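You operate a simulated robot arm through the tools that you are given. There is no shell and no other tool. Be economical: measure what you need, move in short steps, check, and stop when the job is done.

Carry out the task below with a simulated robot arm. There is one attempt and no reset: what you move stays moved.

JOB
Clamp the housing in the blue stand, fit the white-banded bar and the mat's disc and ring, timed Left.
Fine: clamp first, then bar, brass disc, gear ring in turn; the ring's stripe goes at the housing's line for that way; the other bar and the pieces beside the mat stay.

It is judged by the outcome, as a careful person would: the job done as asked, and still so three seconds after it is handed in. It fails if anything else is knocked over, pushed out of place, dropped, spilled or broken.

ROBOT AND FRAMES
A 7-joint arm with a two-finger parallel gripper, fixed in place. Base frame: the origin is at the foot of the arm, x ahead of it, y to its left, z up. Lengths are in m, angles in degrees, forces in N, time in s.
With the tool pointing down near the work surface it reaches from about 0.52 to 0.96 m from the base axis. Its first joint turns from -166.0 to 166.0 degrees. Payload 3.91 kg.
Tool frame: the origin (TCP) lies between the finger pads and is the grasp point; the fingertips stand 0.03 m ahead of it; z points along the fingers, y is the line along which they close. Largest opening 0.11 m; finger width 0.02, thickness 0.01; the body of the gripper, 0.048 by 0.112 m, starts 0.055 m behind the TCP.
Orientation is that of the tool frame in the base frame, as a unit quaternion [x, y, z, w]. With the fingers straight down and closing along the base's y, the tool's x points along the base's -x, its y along +y and its z along -z.

CONTROLS
- The arm moves only by the tool drive_tool. Its argument "moves" is a list of rows, each an object of numbers (a shift or turn left out is 0, a gripper value left out holds the last): "dx", "dy", "dz": the shift along the tool's x, y, z in m; "rx", "ry", "rz": the turn, a rotation vector about the tool's x, y, z in degrees; "grip": the closure, from 0 (fully open) to 1 (shut). In form: [{"dx": .., "dy": .., "dz": .., "rx": .., "ry": .., "rz": .., "grip": ..}, ...]. A call has 1 to 10 rows; each row is the pose to reach, as a shift and turn from the pose commanded when the call began, along the tool's axes at that moment. Each row takes 0.2 s and may step no farther than 0.05 m and 8.6 degrees from the row before; otherwise, or with a gripper value out of range, the whole call is refused. A pose out of reach is approached as far as the arm can. The call stops where the force on the tool passes 40 N (or 10 N more than at its start, if that is more) or the arm is blocked; 0.2 s more then pass. Each finger travels about 0.072 m/s and halts on what it meets, pressing with about 30 N; the grip force reading is that of the motor and also rises with nothing between the fingers. The clock runs only during rows and for 0.2 s after the last one: add rows that repeat a pose to give the fingers time. It gives the time, the measured TCP pose, the force on the tool (base axes), the opening and the grip force at its end, in the units of the frame above (readings bear some noise), with the torque about the TCP (base axes, N m) and any sound that the robot's microphone picked up.
- Cameras (640 x 400 px; columns grow to the right, rows downward): "scene" is fixed at [0.0517, 0.6502, 1.5311]; the picture's right is [-0.67, -0.75, 0.00], its down [-0.54, 0.48, -0.69] and it looks along [0.51, -0.46, -0.73] (base axes); focal length 355 px, centre (320, 200). "wrist" rides on the gripper at [0.072, 0.017, -0.103] in the tool frame; the picture's right is [-0.23, 0.97, 0.00], its down [-0.76, -0.18, -0.62] and it looks along [-0.61, -0.14, 0.78] (tool axes); focal length 222 px, centre (320, 200). There is no depth. A picture from a camera that has moved, and an enlarged one, comes with that camera's place and axes in the base frame and with its lens.
- capture(camera): a new picture of that camera. The clock stands still meanwhile.
- slide_trunk(by): slides the trunk up (or, below 0, down) by that many m; the arm rides with it, the base frame stays. It gives what a move gives, with no picture.
- close_up(camera, box): a new picture of the part [left, top, right, bottom] of that camera's present view, enlarged. The clock stands still meanwhile.
- hand_in(): hands the job in; it is judged then, once.

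Go step by step. Nothing tells you positions but the pictures and the camera data: compare them with the known pose of the tool, close in by small moves and look again before you grip or let go. The budget is 120 turns and 76 pictures, counting those below and the enlarged ones. Unless the task says otherwise, let go and move clear before handing in, and close with one line.

The tools are called after ">>>" as name(argument=value, ...) on one line, values as JSON. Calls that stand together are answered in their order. drive_tool: Moves the arm, as the interface text tells. Its arguments: {"type":"object","properties":{"moves":{"type":"array"}},"required":["moves"]} The other tools are called the same way: slide_trunk (by) slides the trunk up or down; capture (camera) takes a picture; close_up (camera, box) takes an enlarged picture of a part of a camera's view; hand_in () hands the job in.

At the start:

```text
t: 0.0
ee_pos: [0.2695, 0.3051, 1.227]
tool_rot: [-0.001, 1.0, 0.0, -0.001]
contact_force: [0.0, -0.1, -0.5]
moment: [0.0, 0.04, 0.0]
width: 0.1101
gripper_force: 0.0
trunk travel left (down, up): [-0.6, 0.082]
```

scene: 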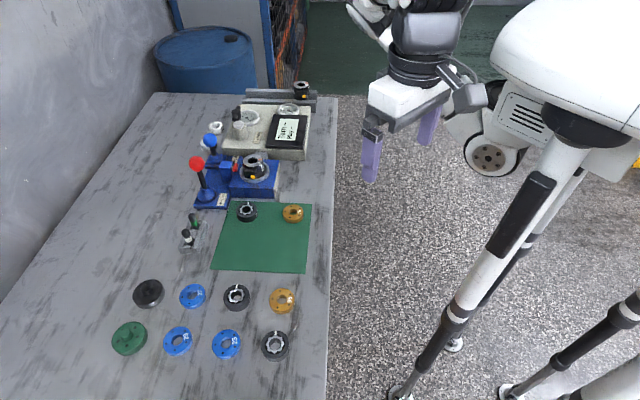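
wrist: 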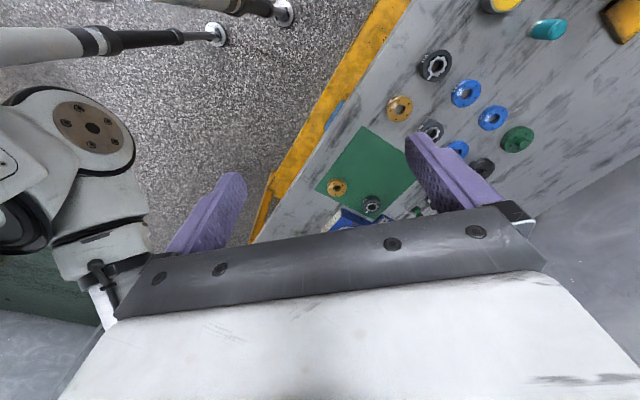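

I see a table with a blue stand holding a housing, a green mat with a gear ring and brass disc, two bars standing in a holder, and loose parts. First I look closer.

>>> close_up(camera="scene", box=[170, 120, 330, 220])

>>> close_up(camera="scene", box=[160, 190, 320, 290])

>>> close_up(camera="scene", box=[200, 75, 330, 165])

```text
4.00 times, centred on (250, 170) of scene
camera zoom: at [0.0517, 0.6502, 1.5311], right [-0.67, -0.75, 0.0], down [-0.54, 0.48, -0.69], along [0.51, -0.46, -0.73], focal length 1419 px, centre (600, 320)
```

zoom: 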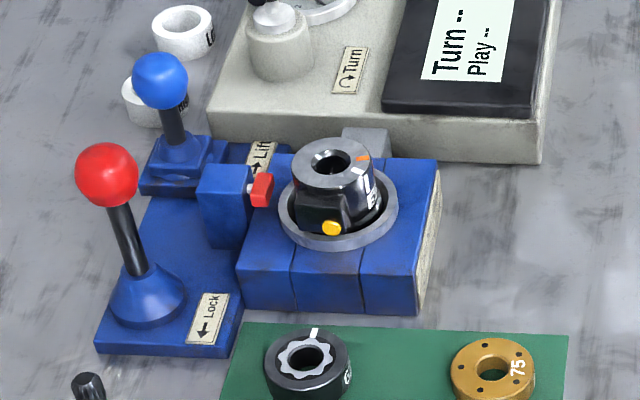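

```text
4.00 times, centred on (240, 240) of scene
camera zoom: at [0.0517, 0.6502, 1.5311], right [-0.67, -0.75, 0.0], down [-0.54, 0.48, -0.69], along [0.51, -0.46, -0.73], focal length 1419 px, centre (640, 40)
```

zoom: 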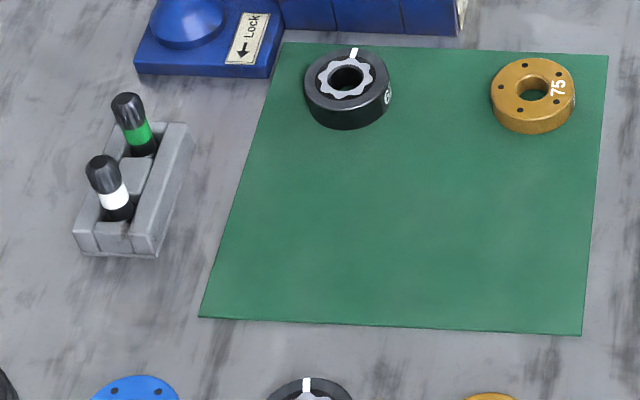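

```text
4.44 times, centred on (265, 120) of scene
camera zoom: at [0.0517, 0.6502, 1.5311], right [-0.67, -0.75, 0.0], down [-0.54, 0.48, -0.69], along [0.51, -0.46, -0.73], focal length 1577 px, centre (564, 556)
```

zoom: 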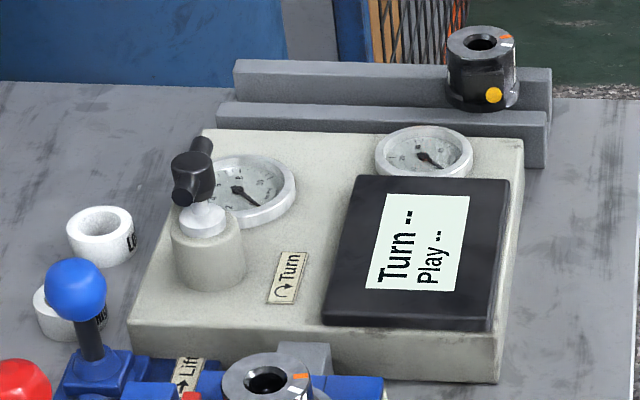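

Triangulating the brass disc gives about (0.566, 0.287, 0.815). I move the arm out above the mat, then lower the trunk for a closer look.

>>> drive_tool(moves=[{"dx": -0.04}, {"dx": -0.08}, {"dx": -0.12}, {"dx": -0.16}, {"dx": -0.2}, {"dx": -0.24}, {"dx": -0.27}])

>>> slide_trunk(by=-0.12)

>>> capture(camera="wrist")

```text
t: 1.6
ee_pos: [0.5379, 0.3052, 1.227]
tool_rot: [0.0, 1.0, 0.0, 0.0]
contact_force: [0.0, -0.3, 0.0]
moment: [0.01, 0.0, 0.01]
width: 0.1102
gripper_force: 0.0
trunk travel left (down, up): [-0.6, 0.082]
```

```text
t: 3.1
ee_pos: [0.5365, 0.3048, 1.1079]
tool_rot: [-0.001, 1.0, 0.001, -0.001]
contact_force: [-0.5, -0.2, -0.3]
moment: [0.02, -0.01, -0.01]
width: 0.1097
gripper_force: 0.0
trunk travel left (down, up): [-0.48, 0.202]
```

```text
70 pictures are left
camera wrist: at [0.4645, 0.3219, 1.2112], right [0.23, 0.97, 0.0], down [0.76, -0.18, 0.62], along [0.61, -0.14, -0.78], focal length 222 px, centre (320, 200)
```

wrist: 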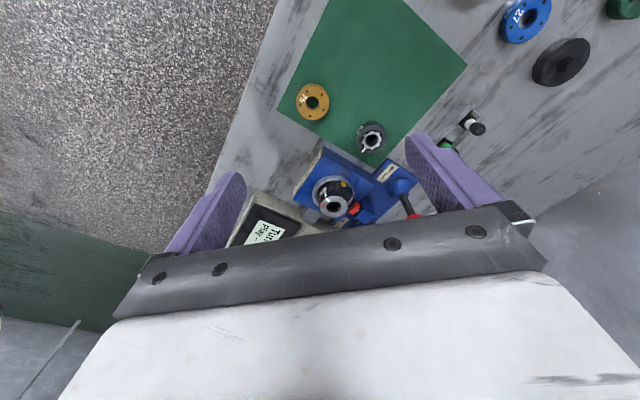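

The wrist camera shows the whole setup with the TCP projecting close to the picture centre. I look closer at the housing, levers and bars.

>>> close_up(camera="wrist", box=[280, 140, 440, 240])

>>> close_up(camera="wrist", box=[350, 90, 510, 190])

```text
4.00 times, centred on (360, 190) of wrist
camera zoom: at [0.4645, 0.3219, 1.2112], right [0.23, 0.97, 0.0], down [0.76, -0.18, 0.62], along [0.61, -0.14, -0.78], focal length 888 px, centre (160, 240)
```

zoom: 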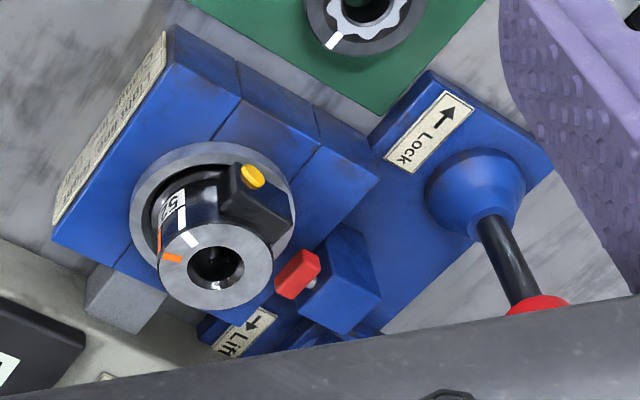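

```text
4.00 times, centred on (430, 140) of wrist
camera zoom: at [0.4645, 0.3219, 1.2112], right [0.23, 0.97, 0.0], down [0.76, -0.18, 0.62], along [0.61, -0.14, -0.78], focal length 888 px, centre (-120, 440)
```

zoom: 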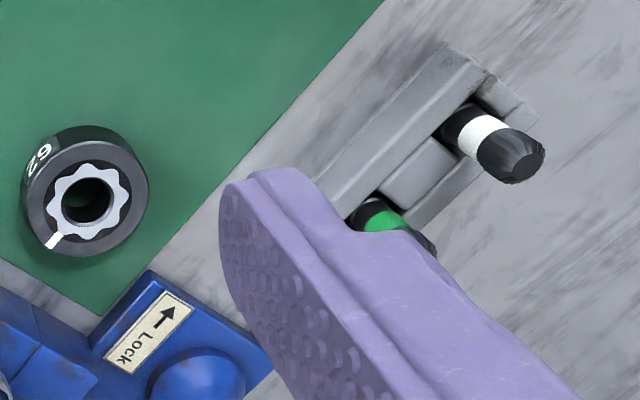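

The plate on the stand's right side probably explains the lines. I swing the wrist camera to that side to read it.

>>> drive_tool(moves=[{"dx": -0.016, "dy": -0.0185, "dz": 0.013, "rz": -6}, {"dx": -0.032, "dy": -0.037, "dz": 0.026, "rz": -12}, {"dx": -0.048, "dy": -0.0555, "dz": 0.039, "rz": -18}, {"dx": -0.064, "dy": -0.074, "dz": 0.052, "rz": -24}, {"dx": -0.08, "dy": -0.0925, "dz": 0.065, "rz": -30}, {"dx": -0.096, "dy": -0.111, "dz": 0.078, "rz": -36}, {"dx": -0.112, "dy": -0.1295, "dz": 0.091, "rz": -42}, {"dx": -0.128, "dy": -0.148, "dz": 0.104, "rz": -48}, {"dx": -0.144, "dy": -0.1665, "dz": 0.117, "rz": -54}, {"dx": -0.16, "dy": -0.185, "dz": 0.13, "rz": -60}])

>>> capture(camera="wrist")

```text
t: 5.3
ee_pos: [0.7002, 0.1216, 0.976]
tool_rot: [-0.501, 0.865, 0.0, 0.001]
contact_force: [0.8, -1.1, -0.3]
moment: [0.01, 0.01, -0.01]
width: 0.1101
gripper_force: 0.2
trunk travel left (down, up): [-0.48, 0.202]
```

```text
67 pictures are left
camera wrist: at [0.6485, 0.0662, 1.0797], right [-0.73, 0.68, 0.0], down [0.53, 0.57, 0.62], along [0.42, 0.46, -0.78], focal length 222 px, centre (320, 200)
```

wrist: 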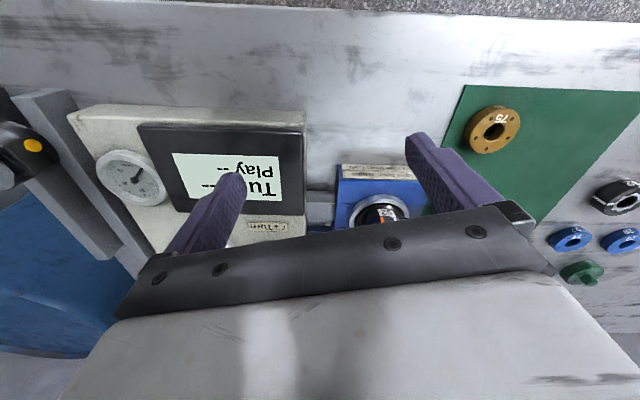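

>>> close_up(camera="wrist", box=[330, 150, 426, 210])

>>> close_up(camera="wrist", box=[340, 195, 420, 245])

```text
6.67 times, centred on (378, 180) of wrist
camera zoom: at [0.6485, 0.0662, 1.0797], right [-0.73, 0.68, 0.0], down [0.53, 0.57, 0.62], along [0.42, 0.46, -0.78], focal length 1481 px, centre (-67, 333)
```

zoom: 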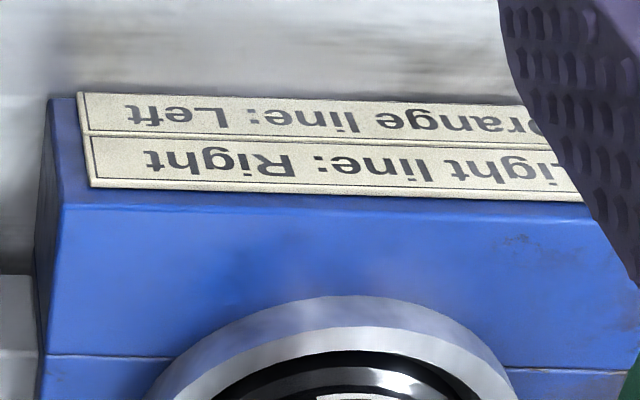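

```text
8.00 times, centred on (380, 220) of wrist
camera zoom: at [0.6485, 0.0662, 1.0797], right [-0.73, 0.68, 0.0], down [0.53, 0.57, 0.62], along [0.42, 0.46, -0.78], focal length 1777 px, centre (-160, 40)
```

zoom: 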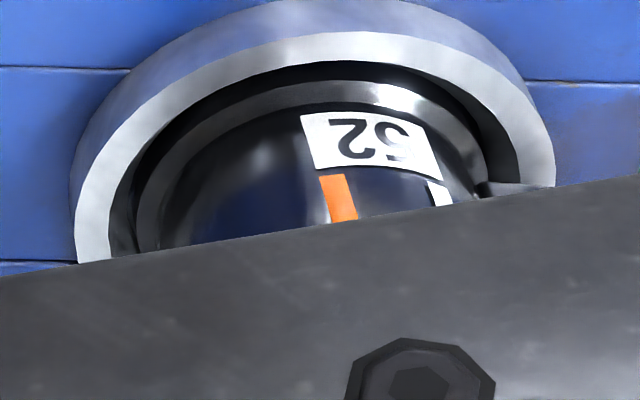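

The plate reads "Orange line: Left", "Light line: Right", so the ring's stripe goes at the orange line. Table and stand are turned about 47° to the base; I align the tool with them and look from above for positions.

>>> drive_tool(moves=[{"dx": -0.019, "dy": 0.02, "dz": -0.03, "rz": 2}, {"dx": -0.038, "dy": 0.04, "dz": -0.05, "rz": 5}, {"dx": -0.057, "dy": 0.06, "dz": -0.074, "rz": 8}, {"dx": -0.076, "dy": 0.08, "dz": -0.074, "rz": 10}, {"dx": -0.095, "dy": 0.101, "dz": -0.074, "rz": 13}])

>>> capture(camera="wrist")

```text
t: 6.5
ee_pos: [0.6585, 0.2539, 1.0526]
tool_rot: [-0.4, 0.917, 0.0, 0.0]
contact_force: [-0.6, 0.8, -0.2]
moment: [0.02, -0.02, -0.02]
width: 0.1097
gripper_force: 0.1
trunk travel left (down, up): [-0.48, 0.202]
```

```text
64 pictures are left
camera wrist: at [0.5955, 0.2127, 1.156], right [-0.56, 0.83, 0.0], down [0.65, 0.44, 0.62], along [0.52, 0.35, -0.78], focal length 222 px, centre (320, 200)
```

wrist: 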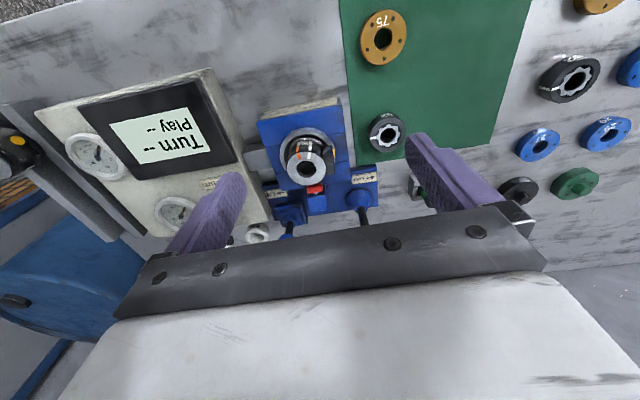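

>>> close_up(camera="wrist", box=[250, 90, 442, 210])

>>> close_up(camera="scene", box=[180, 120, 300, 220])

```text
3.33 times, centred on (346, 150) of wrist
camera zoom: at [0.5955, 0.2127, 1.156], right [-0.56, 0.83, 0.0], down [0.65, 0.44, 0.62], along [0.52, 0.35, -0.78], focal length 740 px, centre (233, 367)
```

zoom: 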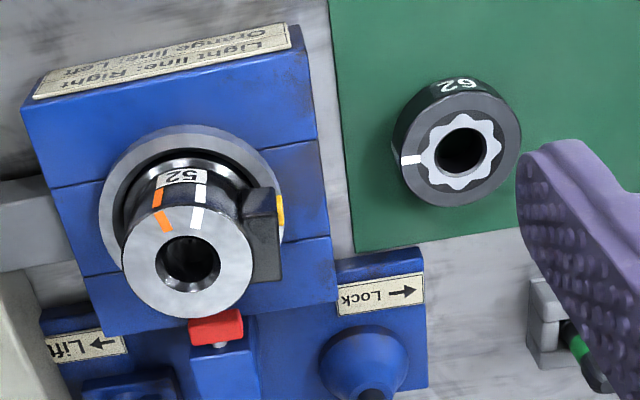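

```text
4.00 times, centred on (240, 170) of scene
camera zoom: at [0.0517, 0.6502, 1.5311], right [-0.67, -0.75, 0.0], down [-0.54, 0.48, -0.69], along [0.51, -0.46, -0.73], focal length 1419 px, centre (640, 320)
```

zoom: 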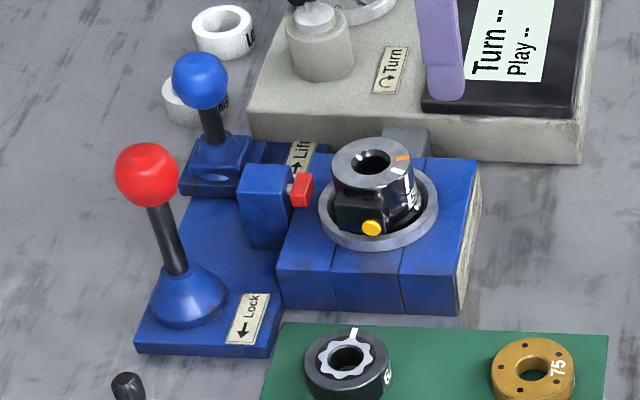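

>>> close_up(camera="wrist", box=[256, 165, 384, 213])

>>> close_up(camera="scene", box=[210, 150, 262, 210])

```text
5.00 times, centred on (320, 189) of wrist
camera zoom: at [0.5955, 0.2127, 1.156], right [-0.56, 0.83, 0.0], down [0.65, 0.44, 0.62], along [0.52, 0.35, -0.78], focal length 1111 px, centre (320, 255)
```

zoom: 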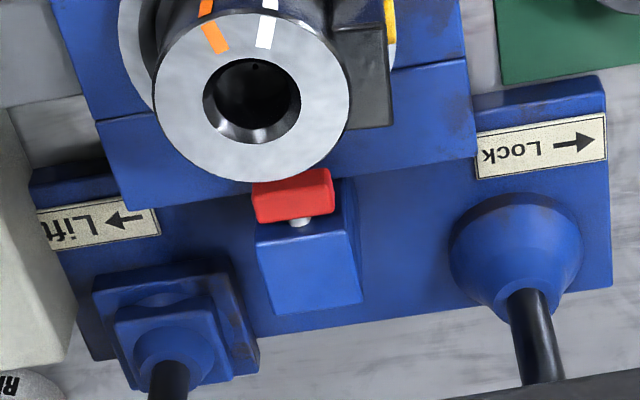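

```text
6.67 times, centred on (236, 180) of scene
camera zoom: at [0.0517, 0.6502, 1.5311], right [-0.67, -0.75, 0.0], down [-0.54, 0.48, -0.69], along [0.51, -0.46, -0.73], focal length 2365 px, centre (880, 333)
```

zoom: 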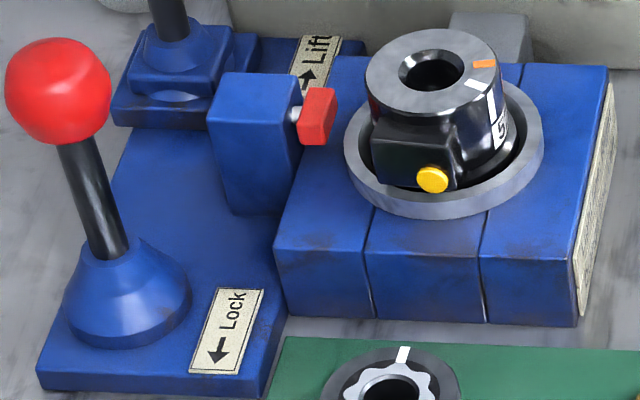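

The red "Lock" arrow points along +u (tool +y now); the knob is at about (0.775, 0.424, 0.933). I move over it and check.

>>> drive_tool(moves=[{"dx": -0.041, "dy": 0.006}, {"dx": -0.082, "dy": 0.012}, {"dx": -0.123, "dy": 0.018}, {"dx": -0.164, "dy": 0.024}, {"dx": -0.204, "dy": 0.0305, "dz": 0.02}])

>>> capture(camera="wrist")

>>> capture(camera="scene")

```text
t: 7.7
ee_pos: [0.7583, 0.4109, 1.0297]
tool_rot: [-0.4, 0.917, 0.0, 0.002]
contact_force: [-0.4, 0.3, 0.4]
moment: [0.01, 0.0, 0.01]
width: 0.1103
gripper_force: 0.1
out of reach, approached as far as the arm can: row 5
trunk travel left (down, up): [-0.48, 0.202]
```

```text
59 pictures are left
camera wrist: at [0.6957, 0.3688, 1.1328], right [-0.56, 0.83, 0.0], down [0.65, 0.44, 0.63], along [0.52, 0.35, -0.78], focal length 222 px, centre (320, 200)
```

wrist: 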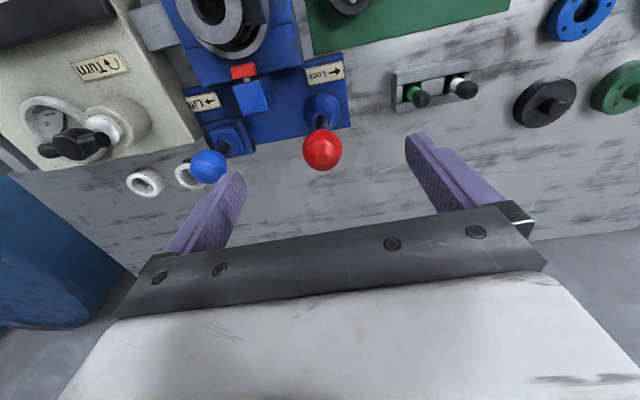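

```text
58 pictures are left
```

scene: 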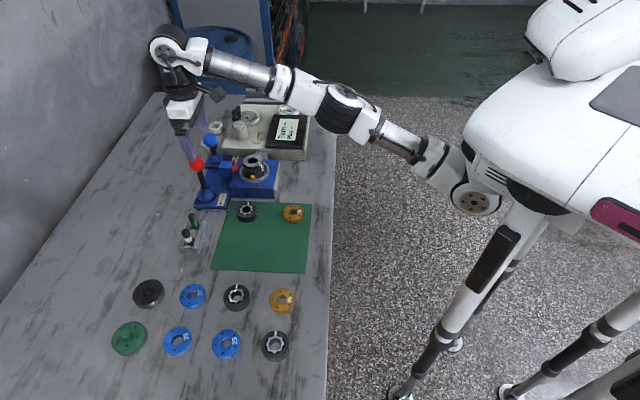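

Knob confirmed at (0.776, 0.425, 0.933), but reach is limited with the trunk this high. I back off up, then lower the trunk.

>>> drive_tool(moves=[{"dx": 0.04, "dz": -0.02}, {"dx": 0.06, "dz": -0.06}, {"dx": 0.08, "dz": -0.1}, {"dx": 0.08, "dz": -0.14}, {"dx": 0.08, "dz": -0.18}, {"dx": 0.08, "dz": -0.21}])

>>> slide_trunk(by=-0.24)

```text
t: 9.1
ee_pos: [0.7053, 0.3505, 1.1293]
tool_rot: [-0.399, 0.917, 0.001, 0.002]
contact_force: [0.2, 0.0, 0.2]
moment: [0.02, 0.01, -0.01]
width: 0.11
gripper_force: 0.1
out of reach, approached as far as the arm can: row 4, 5, 6
trunk travel left (down, up): [-0.48, 0.202]
```

```text
t: 11.2
ee_pos: [0.7048, 0.3483, 0.9178]
tool_rot: [-0.398, 0.917, 0.001, 0.012]
contact_force: [-4.1, -2.5, 15.4]
moment: [-0.71, -0.42, -0.3]
width: 0.1092
gripper_force: 0.1
trunk travel left (down, up): [-0.259, 0.423]
stopped: the force on the tool passed its limit at 68 N (the readings are from after the stop); the commanded pose is now the measured one
```

The trunk stopped on a contact: a fingertip probably met the top of the housing. I raise back up at once and check.

>>> slide_trunk(by=0.06)

>>> capture(camera="wrist")

>>> close_up(camera="scene", box=[170, 120, 330, 220])

```text
t: 12.2
ee_pos: [0.7046, 0.3491, 0.9742]
tool_rot: [-0.398, 0.917, 0.002, 0.009]
contact_force: [-0.7, 0.8, -0.2]
moment: [-0.04, -0.01, 0.0]
width: 0.1099
gripper_force: 0.1
trunk travel left (down, up): [-0.319, 0.363]
```

```text
57 pictures are left
camera wrist: at [0.6409, 0.3065, 1.0764], right [-0.56, 0.83, 0.0], down [0.64, 0.43, 0.64], along [0.53, 0.36, -0.77], focal length 222 px, centre (320, 200)
```

wrist: 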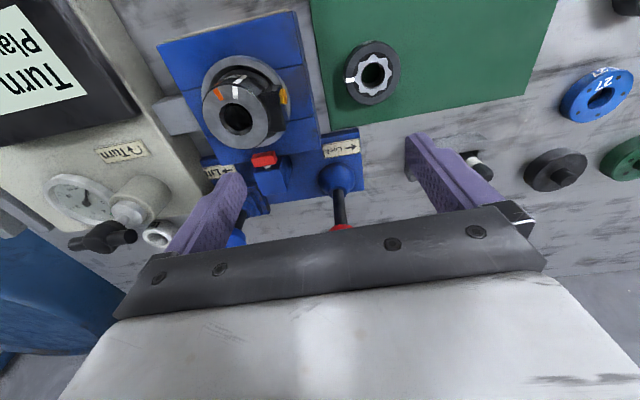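

```text
4.00 times, centred on (250, 170) of scene
camera zoom: at [0.0517, 0.6502, 1.5311], right [-0.67, -0.75, 0.0], down [-0.54, 0.48, -0.69], along [0.51, -0.46, -0.73], focal length 1419 px, centre (600, 320)
```

zoom: 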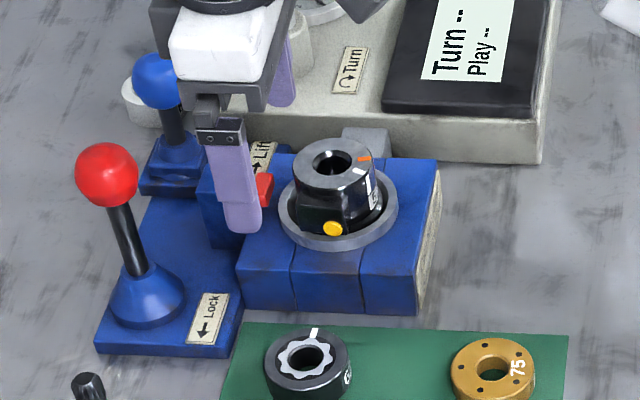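

Nothing moved. Now I go up, over the red knob, down around it.

>>> drive_tool(moves=[{"dz": -0.03}, {"dx": -0.035, "dz": -0.03}, {"dx": -0.07, "dz": -0.03}, {"dx": -0.104, "dz": -0.03}, {"dx": -0.104, "dz": 0.0}, {"dx": -0.104, "dz": 0.02}, {"dx": -0.104, "dz": 0.038}])

>>> capture(camera="wrist")

```text
t: 13.8
ee_pos: [0.7437, 0.4052, 0.9133]
tool_rot: [-0.399, 0.917, 0.002, 0.012]
contact_force: [0.8, -0.2, 0.3]
moment: [0.01, 0.0, -0.01]
width: 0.11
gripper_force: 0.1
out of reach, approached as far as the arm can: row 1, 2, 3, 4, 5, 6, 7
trunk travel left (down, up): [-0.319, 0.363]
```

```text
55 pictures are left
camera wrist: at [0.6798, 0.3619, 1.0158], right [-0.56, 0.83, 0.0], down [0.64, 0.43, 0.64], along [0.53, 0.36, -0.77], focal length 222 px, centre (320, 200)
```

wrist: 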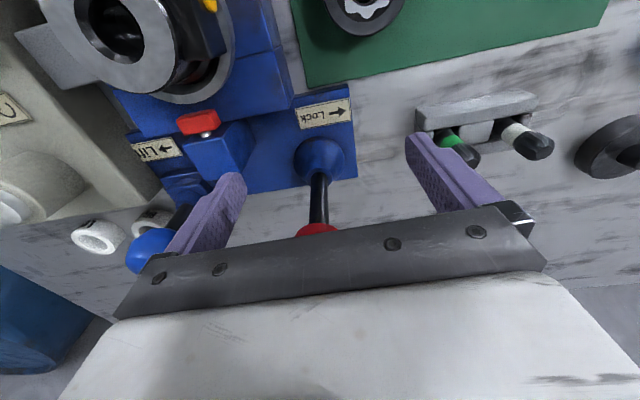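

Reach shrinks as the trunk lowers, since the arm then has to reach up. I raise the trunk back, so the arm reaches down and out instead.

>>> slide_trunk(by=0.26)

>>> drive_tool(moves=[{"dz": 0.04}, {"dz": 0.08}, {"dz": 0.12}, {"dx": -0.012, "dz": 0.13}, {"dx": -0.025, "dz": 0.14}, {"dx": -0.035, "dz": 0.15}])

```text
t: 16.4
ee_pos: [0.744, 0.4048, 1.175]
tool_rot: [-0.399, 0.917, 0.002, 0.011]
contact_force: [0.6, 0.6, 0.5]
moment: [0.01, 0.01, 0.02]
width: 0.1099
gripper_force: 0.1
trunk travel left (down, up): [-0.579, 0.103]
```

```text
t: 17.9
ee_pos: [0.7708, 0.4319, 1.0253]
tool_rot: [-0.399, 0.917, 0.003, 0.012]
contact_force: [-0.2, -0.3, -0.5]
moment: [-0.01, 0.01, -0.04]
width: 0.1099
gripper_force: 0.0
trunk travel left (down, up): [-0.579, 0.103]
```

>>> drive_tool(moves=[{"dx": 0.004, "dy": -0.0085, "ry": 1.4, "dz": 0.02}, {"dx": 0.004, "dy": -0.0085, "ry": 1.4, "dz": 0.05}, {"dx": 0.004, "dy": -0.0085, "ry": 1.4, "dz": 0.075}, {"dx": 0.004, "dy": -0.0085, "ry": 1.4, "dz": 0.091}])

>>> capture(camera="wrist")

>>> close_up(camera="scene", box=[150, 100, 290, 220])

```text
t: 18.9
ee_pos: [0.7773, 0.4254, 0.9323]
tool_rot: [-0.399, 0.917, -0.004, 0.001]
contact_force: [0.3, 0.6, 0.1]
moment: [-0.04, -0.02, 0.01]
width: 0.1098
gripper_force: 0.1
trunk travel left (down, up): [-0.579, 0.103]
```

```text
54 pictures are left
camera wrist: at [0.7135, 0.3849, 1.0363], right [-0.56, 0.83, -0.01], down [0.65, 0.44, 0.62], along [0.52, 0.34, -0.78], focal length 222 px, centre (320, 200)
```

wrist: 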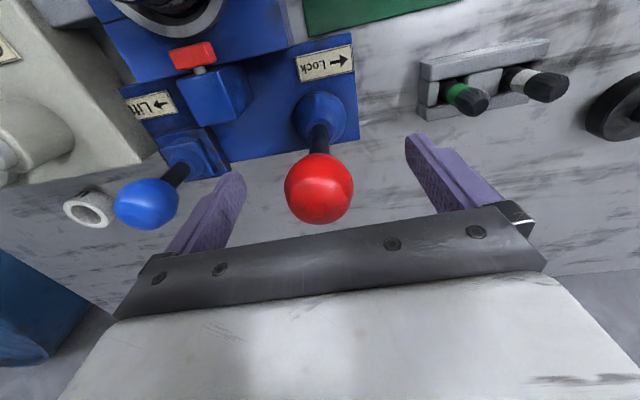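

```text
3.33 times, centred on (220, 160) of scene
camera zoom: at [0.0517, 0.6502, 1.5311], right [-0.67, -0.75, 0.0], down [-0.54, 0.48, -0.69], along [0.51, -0.46, -0.73], focal length 1182 px, centre (653, 333)
```

zoom: 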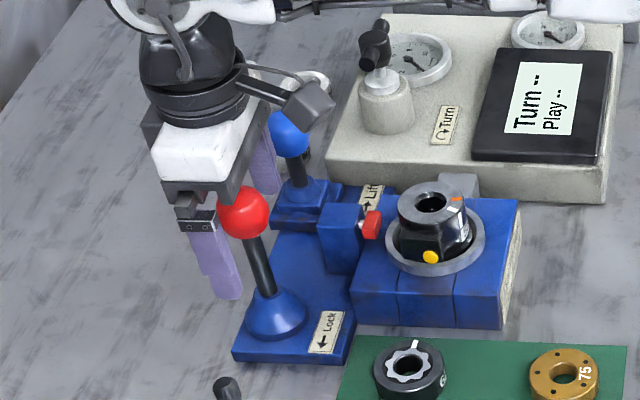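

The knob is centred between the fingers. I cage it and push it along the Lock arrow in small steps.

>>> drive_tool(moves=[{"grip": 0.6}, {"grip": 0.6}, {"grip": 0.6}, {"dy": 0.01, "grip": 0.6}, {"dy": 0.02, "dz": 0.002, "grip": 0.6}, {"dy": 0.03, "dz": 0.004, "grip": 0.6}, {"dy": 0.04, "dz": 0.008, "grip": 0.6}])

>>> close_up(camera="scene", box=[150, 100, 290, 220])

```text
t: 20.4
ee_pos: [0.7466, 0.4536, 0.9256]
tool_rot: [-0.398, 0.917, -0.002, 0.0]
contact_force: [0.0, 0.5, 0.1]
moment: [0.02, 0.0, 0.01]
width: 0.0441
gripper_force: 0.7
trunk travel left (down, up): [-0.579, 0.103]
```

```text
3.33 times, centred on (220, 160) of scene
camera zoom: at [0.0517, 0.6502, 1.5311], right [-0.67, -0.75, 0.0], down [-0.54, 0.48, -0.69], along [0.51, -0.46, -0.73], focal length 1182 px, centre (653, 333)
```

zoom: 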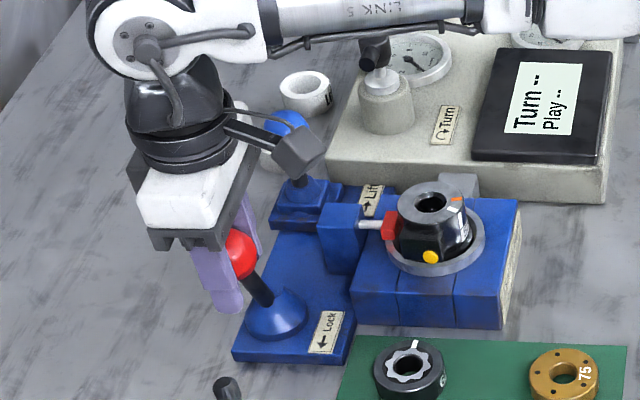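

The red jaw has advanced to the housing. I push on gently until it is tight.

>>> drive_tool(moves=[{"dy": 0.006, "dz": 0.003}, {"dy": 0.012, "dz": 0.007}, {"dy": 0.018, "dz": 0.011}, {"dy": 0.024, "dz": 0.016}])

>>> close_up(camera="scene", box=[150, 100, 290, 220])

```text
t: 21.4
ee_pos: [0.7363, 0.4629, 0.9188]
tool_rot: [-0.392, 0.92, -0.008, 0.008]
contact_force: [-1.7, -11.3, 17.7]
moment: [-1.54, -0.94, 0.2]
width: 0.0442
gripper_force: 44.8
trunk travel left (down, up): [-0.579, 0.103]
stopped in row 4: the force on the tool passed its limit at 46 N (the readings are from after the stop); the commanded pose is now the measured one
```

```text
3.33 times, centred on (220, 160) of scene
camera zoom: at [0.0517, 0.6502, 1.5311], right [-0.67, -0.75, 0.0], down [-0.54, 0.48, -0.69], along [0.51, -0.46, -0.73], focal length 1182 px, centre (653, 333)
```

zoom: 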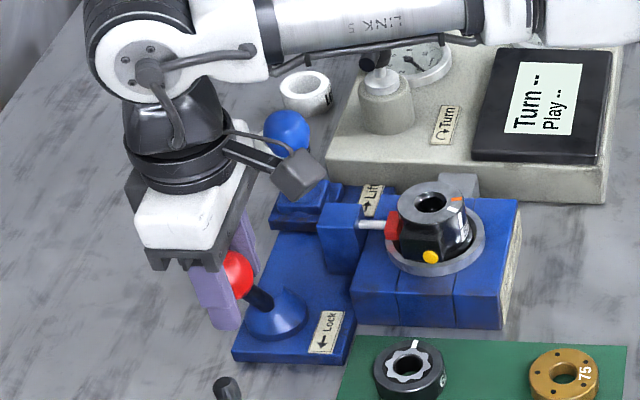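

The lever is at its stop with the jaw against the housing. I let go, lift off, and check that it stays.

>>> drive_tool(moves=[{"dy": -0.002, "grip": 0.5}, {"dy": -0.004, "grip": 0.2}, {"dy": -0.004, "grip": 0.0}, {"dy": -0.004, "grip": 0.0}, {"dz": -0.04}, {"dz": -0.08}, {"dz": -0.12}])

>>> close_up(camera="scene", box=[150, 120, 270, 220])

>>> capture(camera="wrist")

```text
t: 23.1
ee_pos: [0.7338, 0.4643, 1.0377]
tool_rot: [-0.394, 0.919, -0.005, 0.007]
contact_force: [0.3, 0.2, -0.1]
moment: [0.0, 0.0, -0.01]
width: 0.1099
gripper_force: 0.0
trunk travel left (down, up): [-0.579, 0.103]
```

```text
4.00 times, centred on (210, 170) of scene
camera zoom: at [0.0517, 0.6502, 1.5311], right [-0.67, -0.75, 0.0], down [-0.54, 0.48, -0.69], along [0.51, -0.46, -0.73], focal length 1419 px, centre (760, 320)
```

zoom: 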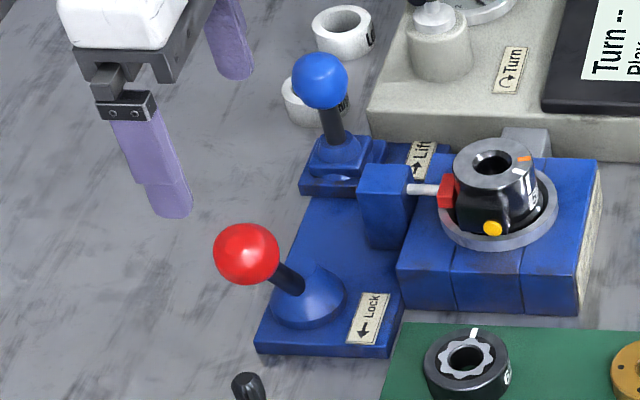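

```text
49 pictures are left
camera wrist: at [0.669, 0.4234, 1.1399], right [-0.55, 0.84, -0.01], down [0.64, 0.43, 0.63], along [0.53, 0.34, -0.78], focal length 222 px, centre (320, 200)
```

wrist: 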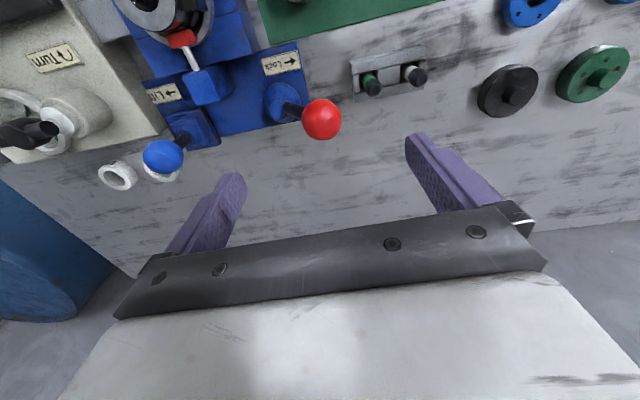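

The clamp holds. Next the white-banded bar: I measure it from both cameras.

>>> close_up(camera="wrist", box=[340, 40, 436, 100])

>>> close_up(camera="scene", box=[170, 205, 218, 260])

```text
6.67 times, centred on (388, 70) of wrist
camera zoom: at [0.669, 0.4234, 1.1399], right [-0.55, 0.84, -0.01], down [0.64, 0.43, 0.63], along [0.53, 0.34, -0.78], focal length 1481 px, centre (-133, 1067)
```

zoom: 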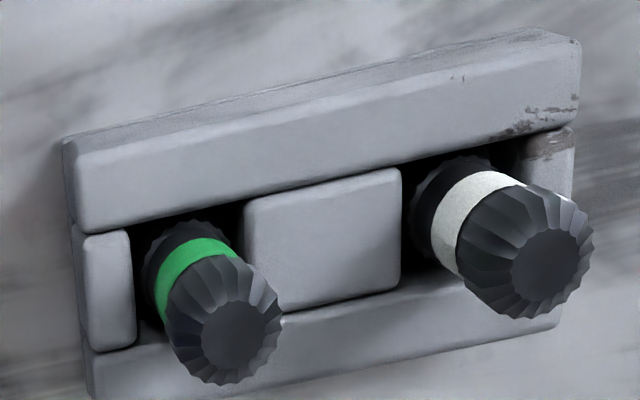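

```text
7.27 times, centred on (194, 232) of scene
camera zoom: at [0.0517, 0.6502, 1.5311], right [-0.67, -0.75, 0.0], down [-0.54, 0.48, -0.69], along [0.51, -0.46, -0.73], focal length 2580 px, centre (1236, -36)
```

zoom: 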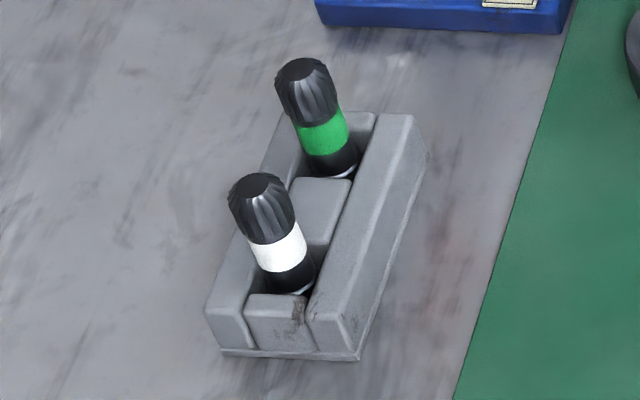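

The bar's top is at about (0.652, 0.539, 0.873). I level the tool and move above it with a narrowed opening.

>>> drive_tool(moves=[{"dx": 0.0, "dy": 0.035, "ry": 0.5, "rx": -0.85, "grip": 0.55}, {"dx": 0.001, "dy": 0.07, "ry": 0.5, "rx": -0.85, "grip": 0.55}, {"dx": 0.002, "dy": 0.111, "ry": 0.5, "rx": -0.85, "grip": 0.55}, {"dx": 0.002, "dy": 0.111, "dz": 0.04, "ry": 0.5, "rx": -0.85, "grip": 0.55}, {"dx": 0.002, "dy": 0.111, "dz": 0.088, "ry": 0.5, "rx": -0.85, "grip": 0.55}])

>>> capture(camera="wrist")

>>> close_up(camera="scene", box=[140, 160, 240, 260])

```text
t: 24.2
ee_pos: [0.6559, 0.5394, 0.9458]
tool_rot: [-0.393, 0.919, 0.0, 0.0]
contact_force: [0.1, -0.7, -0.2]
moment: [-0.02, -0.02, 0.0]
width: 0.0496
gripper_force: 0.2
trunk travel left (down, up): [-0.579, 0.103]
```

```text
46 pictures are left
camera wrist: at [0.5936, 0.4984, 1.0482], right [-0.55, 0.84, 0.0], down [0.66, 0.43, 0.62], along [0.52, 0.34, -0.78], focal length 222 px, centre (320, 200)
```

wrist: 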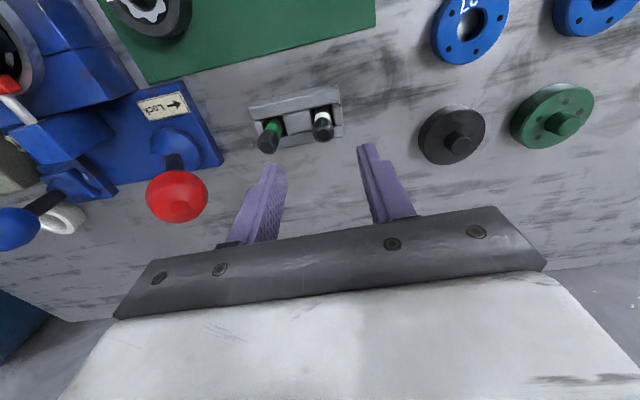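

```text
4.00 times, centred on (190, 210) of scene
camera zoom: at [0.0517, 0.6502, 1.5311], right [-0.67, -0.75, 0.0], down [-0.54, 0.48, -0.69], along [0.51, -0.46, -0.73], focal length 1419 px, centre (840, 160)
```

zoom: 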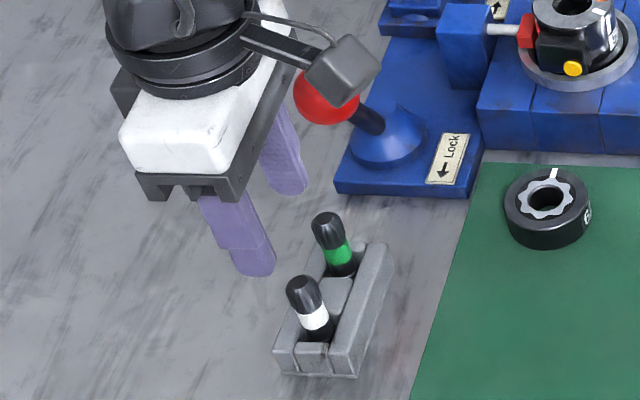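

>>> drive_tool(moves=[{"dx": 0.003, "dy": 0.003, "dz": 0.03}, {"dx": 0.003, "dy": 0.003, "dz": 0.05}])

>>> close_up(camera="wrist", box=[240, 100, 400, 200])

>>> close_up(camera="scene", box=[150, 190, 230, 260])

```text
t: 24.9
ee_pos: [0.6515, 0.5378, 0.8952]
tool_rot: [-0.393, 0.919, -0.001, 0.0]
contact_force: [0.3, 0.9, -0.6]
moment: [0.0, -0.02, 0.0]
width: 0.0495
gripper_force: 0.0
trunk travel left (down, up): [-0.579, 0.103]
```

```text
4.00 times, centred on (320, 150) of wrist
camera zoom: at [0.588, 0.4972, 0.9995], right [-0.55, 0.84, 0.0], down [0.66, 0.43, 0.62], along [0.52, 0.34, -0.78], focal length 888 px, centre (320, 400)
```

zoom: 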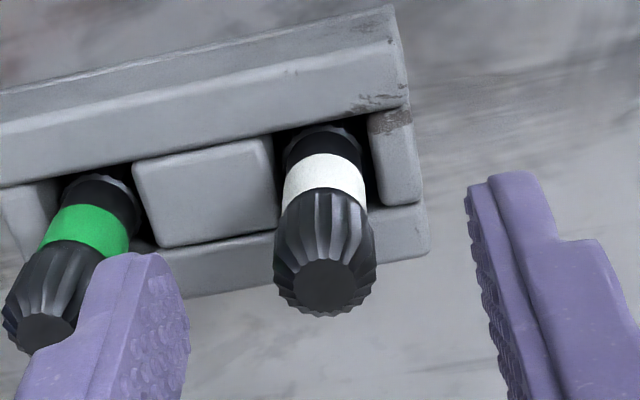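

```text
5.71 times, centred on (190, 225) of scene
camera zoom: at [0.0517, 0.6502, 1.5311], right [-0.67, -0.75, 0.0], down [-0.54, 0.48, -0.69], along [0.51, -0.46, -0.73], focal length 2027 px, centre (1063, 57)
```

zoom: 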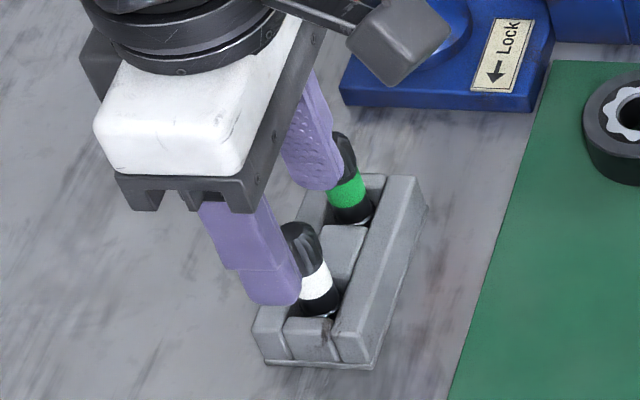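

The green bar is close, so I narrow the opening before descending.

>>> drive_tool(moves=[{"dx": -0.001, "dy": 0.001, "grip": 0.67}, {"dx": -0.001, "dy": 0.001, "grip": 0.67}, {"dx": -0.001, "dy": 0.001, "dz": 0.012, "grip": 0.67}, {"dx": -0.001, "dy": 0.001, "dz": 0.024, "grip": 0.67}, {"dx": -0.001, "dy": 0.001, "dz": 0.031, "grip": 0.67}])

>>> close_up(camera="wrist", box=[240, 120, 400, 220])

>>> close_up(camera="scene", box=[150, 190, 230, 260])

```text
t: 26.1
ee_pos: [0.6501, 0.5399, 0.8651]
tool_rot: [-0.393, 0.919, -0.002, -0.001]
contact_force: [-0.4, -0.9, 1.0]
moment: [-0.01, 0.04, 0.03]
width: 0.0364
gripper_force: 0.0
trunk travel left (down, up): [-0.579, 0.103]
```

```text
4.00 times, centred on (320, 170) of wrist
camera zoom: at [0.5874, 0.4991, 0.9684], right [-0.55, 0.84, 0.0], down [0.66, 0.43, 0.62], along [0.52, 0.34, -0.78], focal length 888 px, centre (320, 320)
```

zoom: 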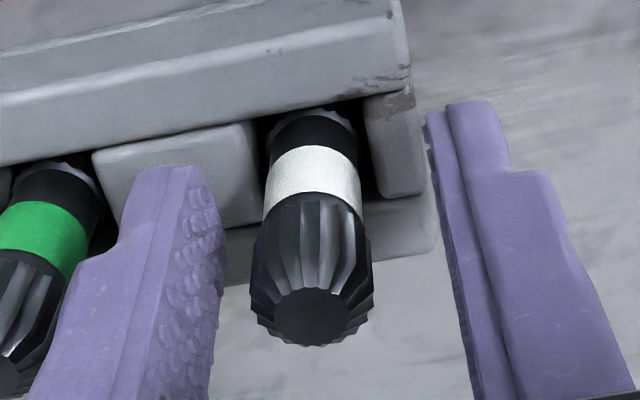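

```text
5.71 times, centred on (190, 225) of scene
camera zoom: at [0.0517, 0.6502, 1.5311], right [-0.67, -0.75, 0.0], down [-0.54, 0.48, -0.69], along [0.51, -0.46, -0.73], focal length 2027 px, centre (1063, 57)
```

zoom: 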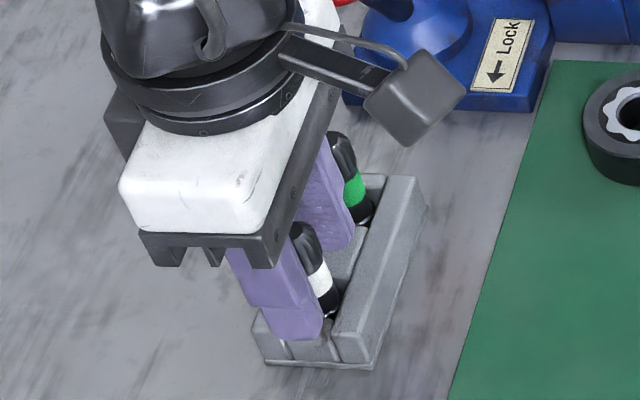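

Aligned. I close on the bar and lift a little.

>>> drive_tool(moves=[{"grip": 0.85}, {"grip": 0.9}, {"grip": 0.9}, {"dz": -0.02, "grip": 0.9}, {"dz": -0.05, "grip": 0.9}, {"dz": -0.09, "grip": 0.9}, {"dz": -0.12, "grip": 0.9}])

>>> close_up(camera="wrist", box=[240, 120, 400, 220])

>>> close_up(camera="scene", box=[130, 150, 250, 260])

```text
t: 27.6
ee_pos: [0.6503, 0.5424, 0.9853]
tool_rot: [-0.394, 0.919, 0.0, -0.002]
contact_force: [-0.4, 1.0, -0.5]
moment: [0.01, -0.02, -0.01]
width: 0.0166
gripper_force: 30.4
trunk travel left (down, up): [-0.579, 0.103]
```

```text
4.00 times, centred on (320, 170) of wrist
camera zoom: at [0.587, 0.5007, 1.0891], right [-0.55, 0.84, 0.0], down [0.66, 0.43, 0.62], along [0.52, 0.34, -0.78], focal length 888 px, centre (320, 320)
```

zoom: 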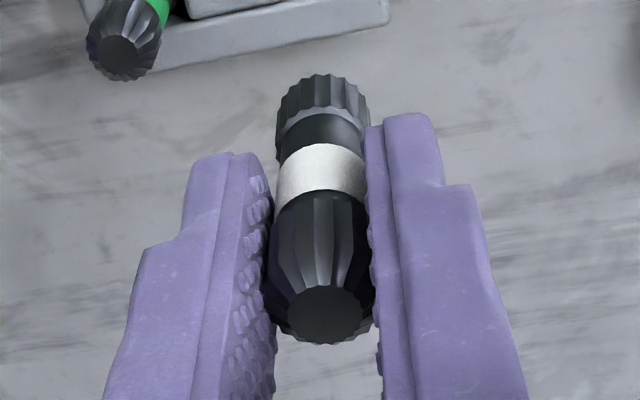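

```text
3.64 times, centred on (190, 205) of scene
camera zoom: at [0.0517, 0.6502, 1.5311], right [-0.67, -0.75, 0.0], down [-0.54, 0.48, -0.69], along [0.51, -0.46, -0.73], focal length 1290 px, centre (793, 182)
```

zoom: 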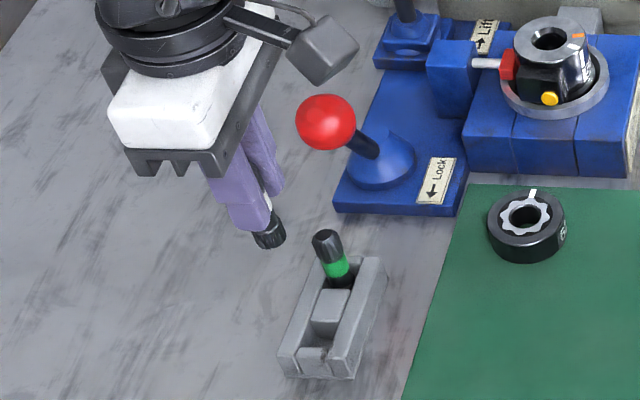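

Bar held securely; the green bar is undisturbed. The housing bore is at about (0.737, 0.285), top z 0.888; I carry the bar there at a safe height.

>>> drive_tool(moves=[{"dz": -0.035, "dx": 0.01, "dy": -0.01}, {"dz": -0.035, "dx": 0.03, "dy": -0.05}, {"dz": -0.035, "dx": 0.05, "dy": -0.09}, {"dz": -0.035, "dx": 0.07, "dy": -0.13}, {"dz": -0.035, "dx": 0.09, "dy": -0.17}, {"dz": -0.035, "dx": 0.11, "dy": -0.21}, {"dz": -0.035, "dx": 0.126, "dy": -0.24}, {"dz": -0.035, "dx": 0.126, "dy": -0.24}])

>>> capture(camera="wrist")

>>> close_up(camera="scene", box=[180, 90, 308, 190])

```text
t: 29.4
ee_pos: [0.737, 0.2845, 1.0207]
tool_rot: [-0.394, 0.919, 0.001, -0.001]
contact_force: [-0.3, 0.0, -1.3]
moment: [-0.01, -0.01, 0.0]
width: 0.0163
gripper_force: 29.9
trunk travel left (down, up): [-0.579, 0.103]
```

```text
38 pictures are left
camera wrist: at [0.6742, 0.243, 1.1246], right [-0.55, 0.84, 0.0], down [0.65, 0.43, 0.62], along [0.52, 0.34, -0.78], focal length 222 px, centre (320, 200)
```

wrist: 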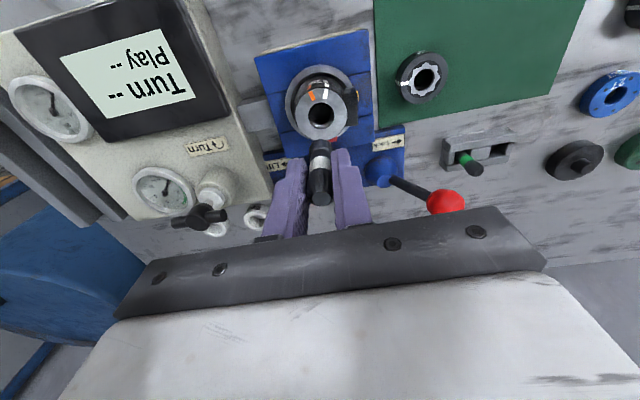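

```text
4.00 times, centred on (244, 140) of scene
camera zoom: at [0.0517, 0.6502, 1.5311], right [-0.67, -0.75, 0.0], down [-0.54, 0.48, -0.69], along [0.51, -0.46, -0.73], focal length 1419 px, centre (624, 440)
```

zoom: 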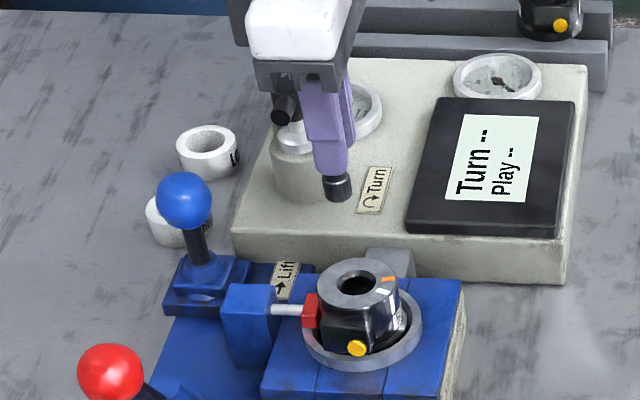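

>>> close_up(camera="wrist", box=[272, 60, 368, 210])

```text
2.67 times, centred on (320, 135) of wrist
camera zoom: at [0.6742, 0.243, 1.1246], right [-0.55, 0.84, 0.0], down [0.65, 0.43, 0.62], along [0.52, 0.34, -0.78], focal length 592 px, centre (320, 373)
```

zoom: 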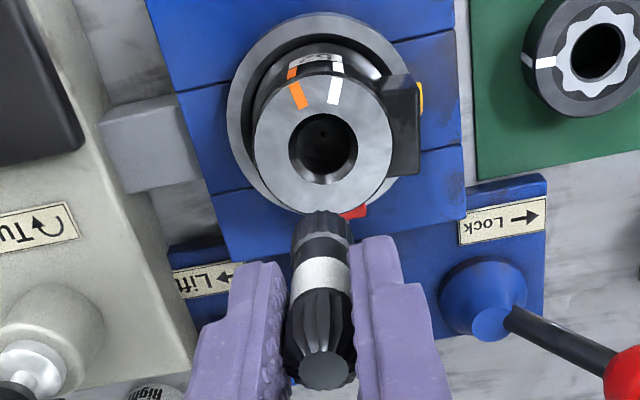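

Bore and bar are aligned to about 1 mm. I correct that and lower until just above the bore.

>>> drive_tool(moves=[{"dx": 0.0005, "dy": 0.0012, "dz": 0.03}, {"dx": 0.0005, "dy": 0.0012, "dz": 0.055}, {"dx": 0.0005, "dy": 0.0012, "dz": 0.068}])

>>> close_up(camera="scene", box=[210, 120, 290, 190])

>>> close_up(camera="wrist", box=[256, 100, 384, 210])

```text
t: 30.2
ee_pos: [0.7371, 0.2854, 0.952]
tool_rot: [-0.393, 0.92, -0.001, 0.0]
contact_force: [0.6, -0.2, -1.1]
moment: [0.02, 0.0, 0.0]
width: 0.0168
gripper_force: 29.9
trunk travel left (down, up): [-0.579, 0.103]
```

```text
5.71 times, centred on (250, 155) of scene
camera zoom: at [0.0517, 0.6502, 1.5311], right [-0.67, -0.75, 0.0], down [-0.54, 0.48, -0.69], along [0.51, -0.46, -0.73], focal length 2027 px, centre (720, 457)
```

zoom: 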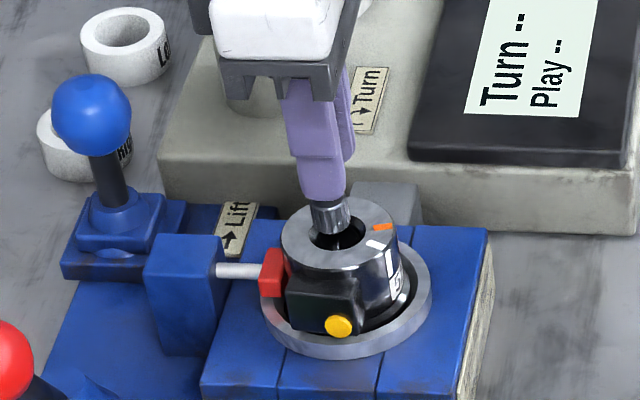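

```text
3.64 times, centred on (320, 155) of wrist
camera zoom: at [0.6736, 0.2441, 1.0564], right [-0.55, 0.84, 0.0], down [0.66, 0.43, 0.62], along [0.52, 0.34, -0.78], focal length 808 px, centre (320, 364)
```

zoom: 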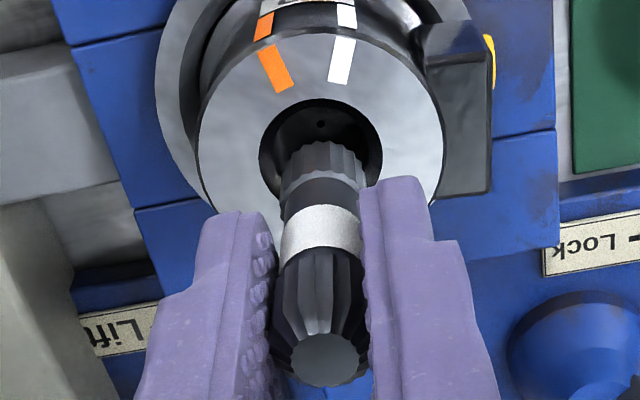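

Aligned within half a millimetre. I lower slowly into the bore.

>>> drive_tool(moves=[{"dz": 0.006}, {"dz": 0.012}, {"dz": 0.018}, {"dz": 0.023}, {"dz": 0.027}, {"dz": 0.03}])

>>> close_up(camera="scene", box=[210, 120, 290, 190])

```text
t: 31.6
ee_pos: [0.7345, 0.2844, 0.9241]
tool_rot: [-0.393, 0.919, 0.0, 0.001]
contact_force: [2.7, -1.9, 19.6]
moment: [-0.07, -0.2, 0.05]
width: 0.017
gripper_force: 29.8
trunk travel left (down, up): [-0.579, 0.103]
```

```text
5.71 times, centred on (250, 155) of scene
camera zoom: at [0.0517, 0.6502, 1.5311], right [-0.67, -0.75, 0.0], down [-0.54, 0.48, -0.69], along [0.51, -0.46, -0.73], focal length 2027 px, centre (720, 457)
```

zoom: 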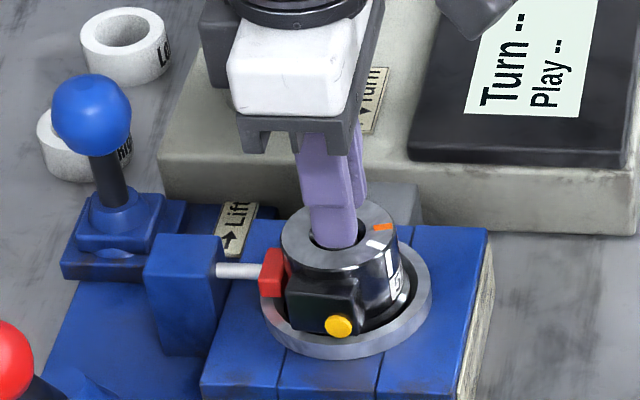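

>>> close_up(camera="wrist", box=[256, 110, 384, 210])

```text
4.00 times, centred on (320, 160) of wrist
camera zoom: at [0.6712, 0.2429, 1.028], right [-0.55, 0.84, 0.0], down [0.65, 0.43, 0.63], along [0.52, 0.34, -0.78], focal length 888 px, centre (320, 360)
```

zoom: 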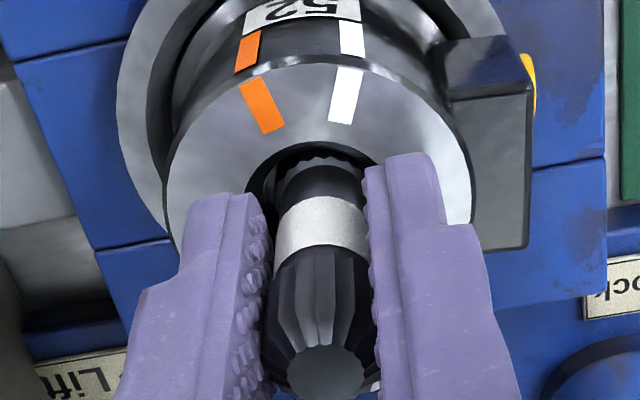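

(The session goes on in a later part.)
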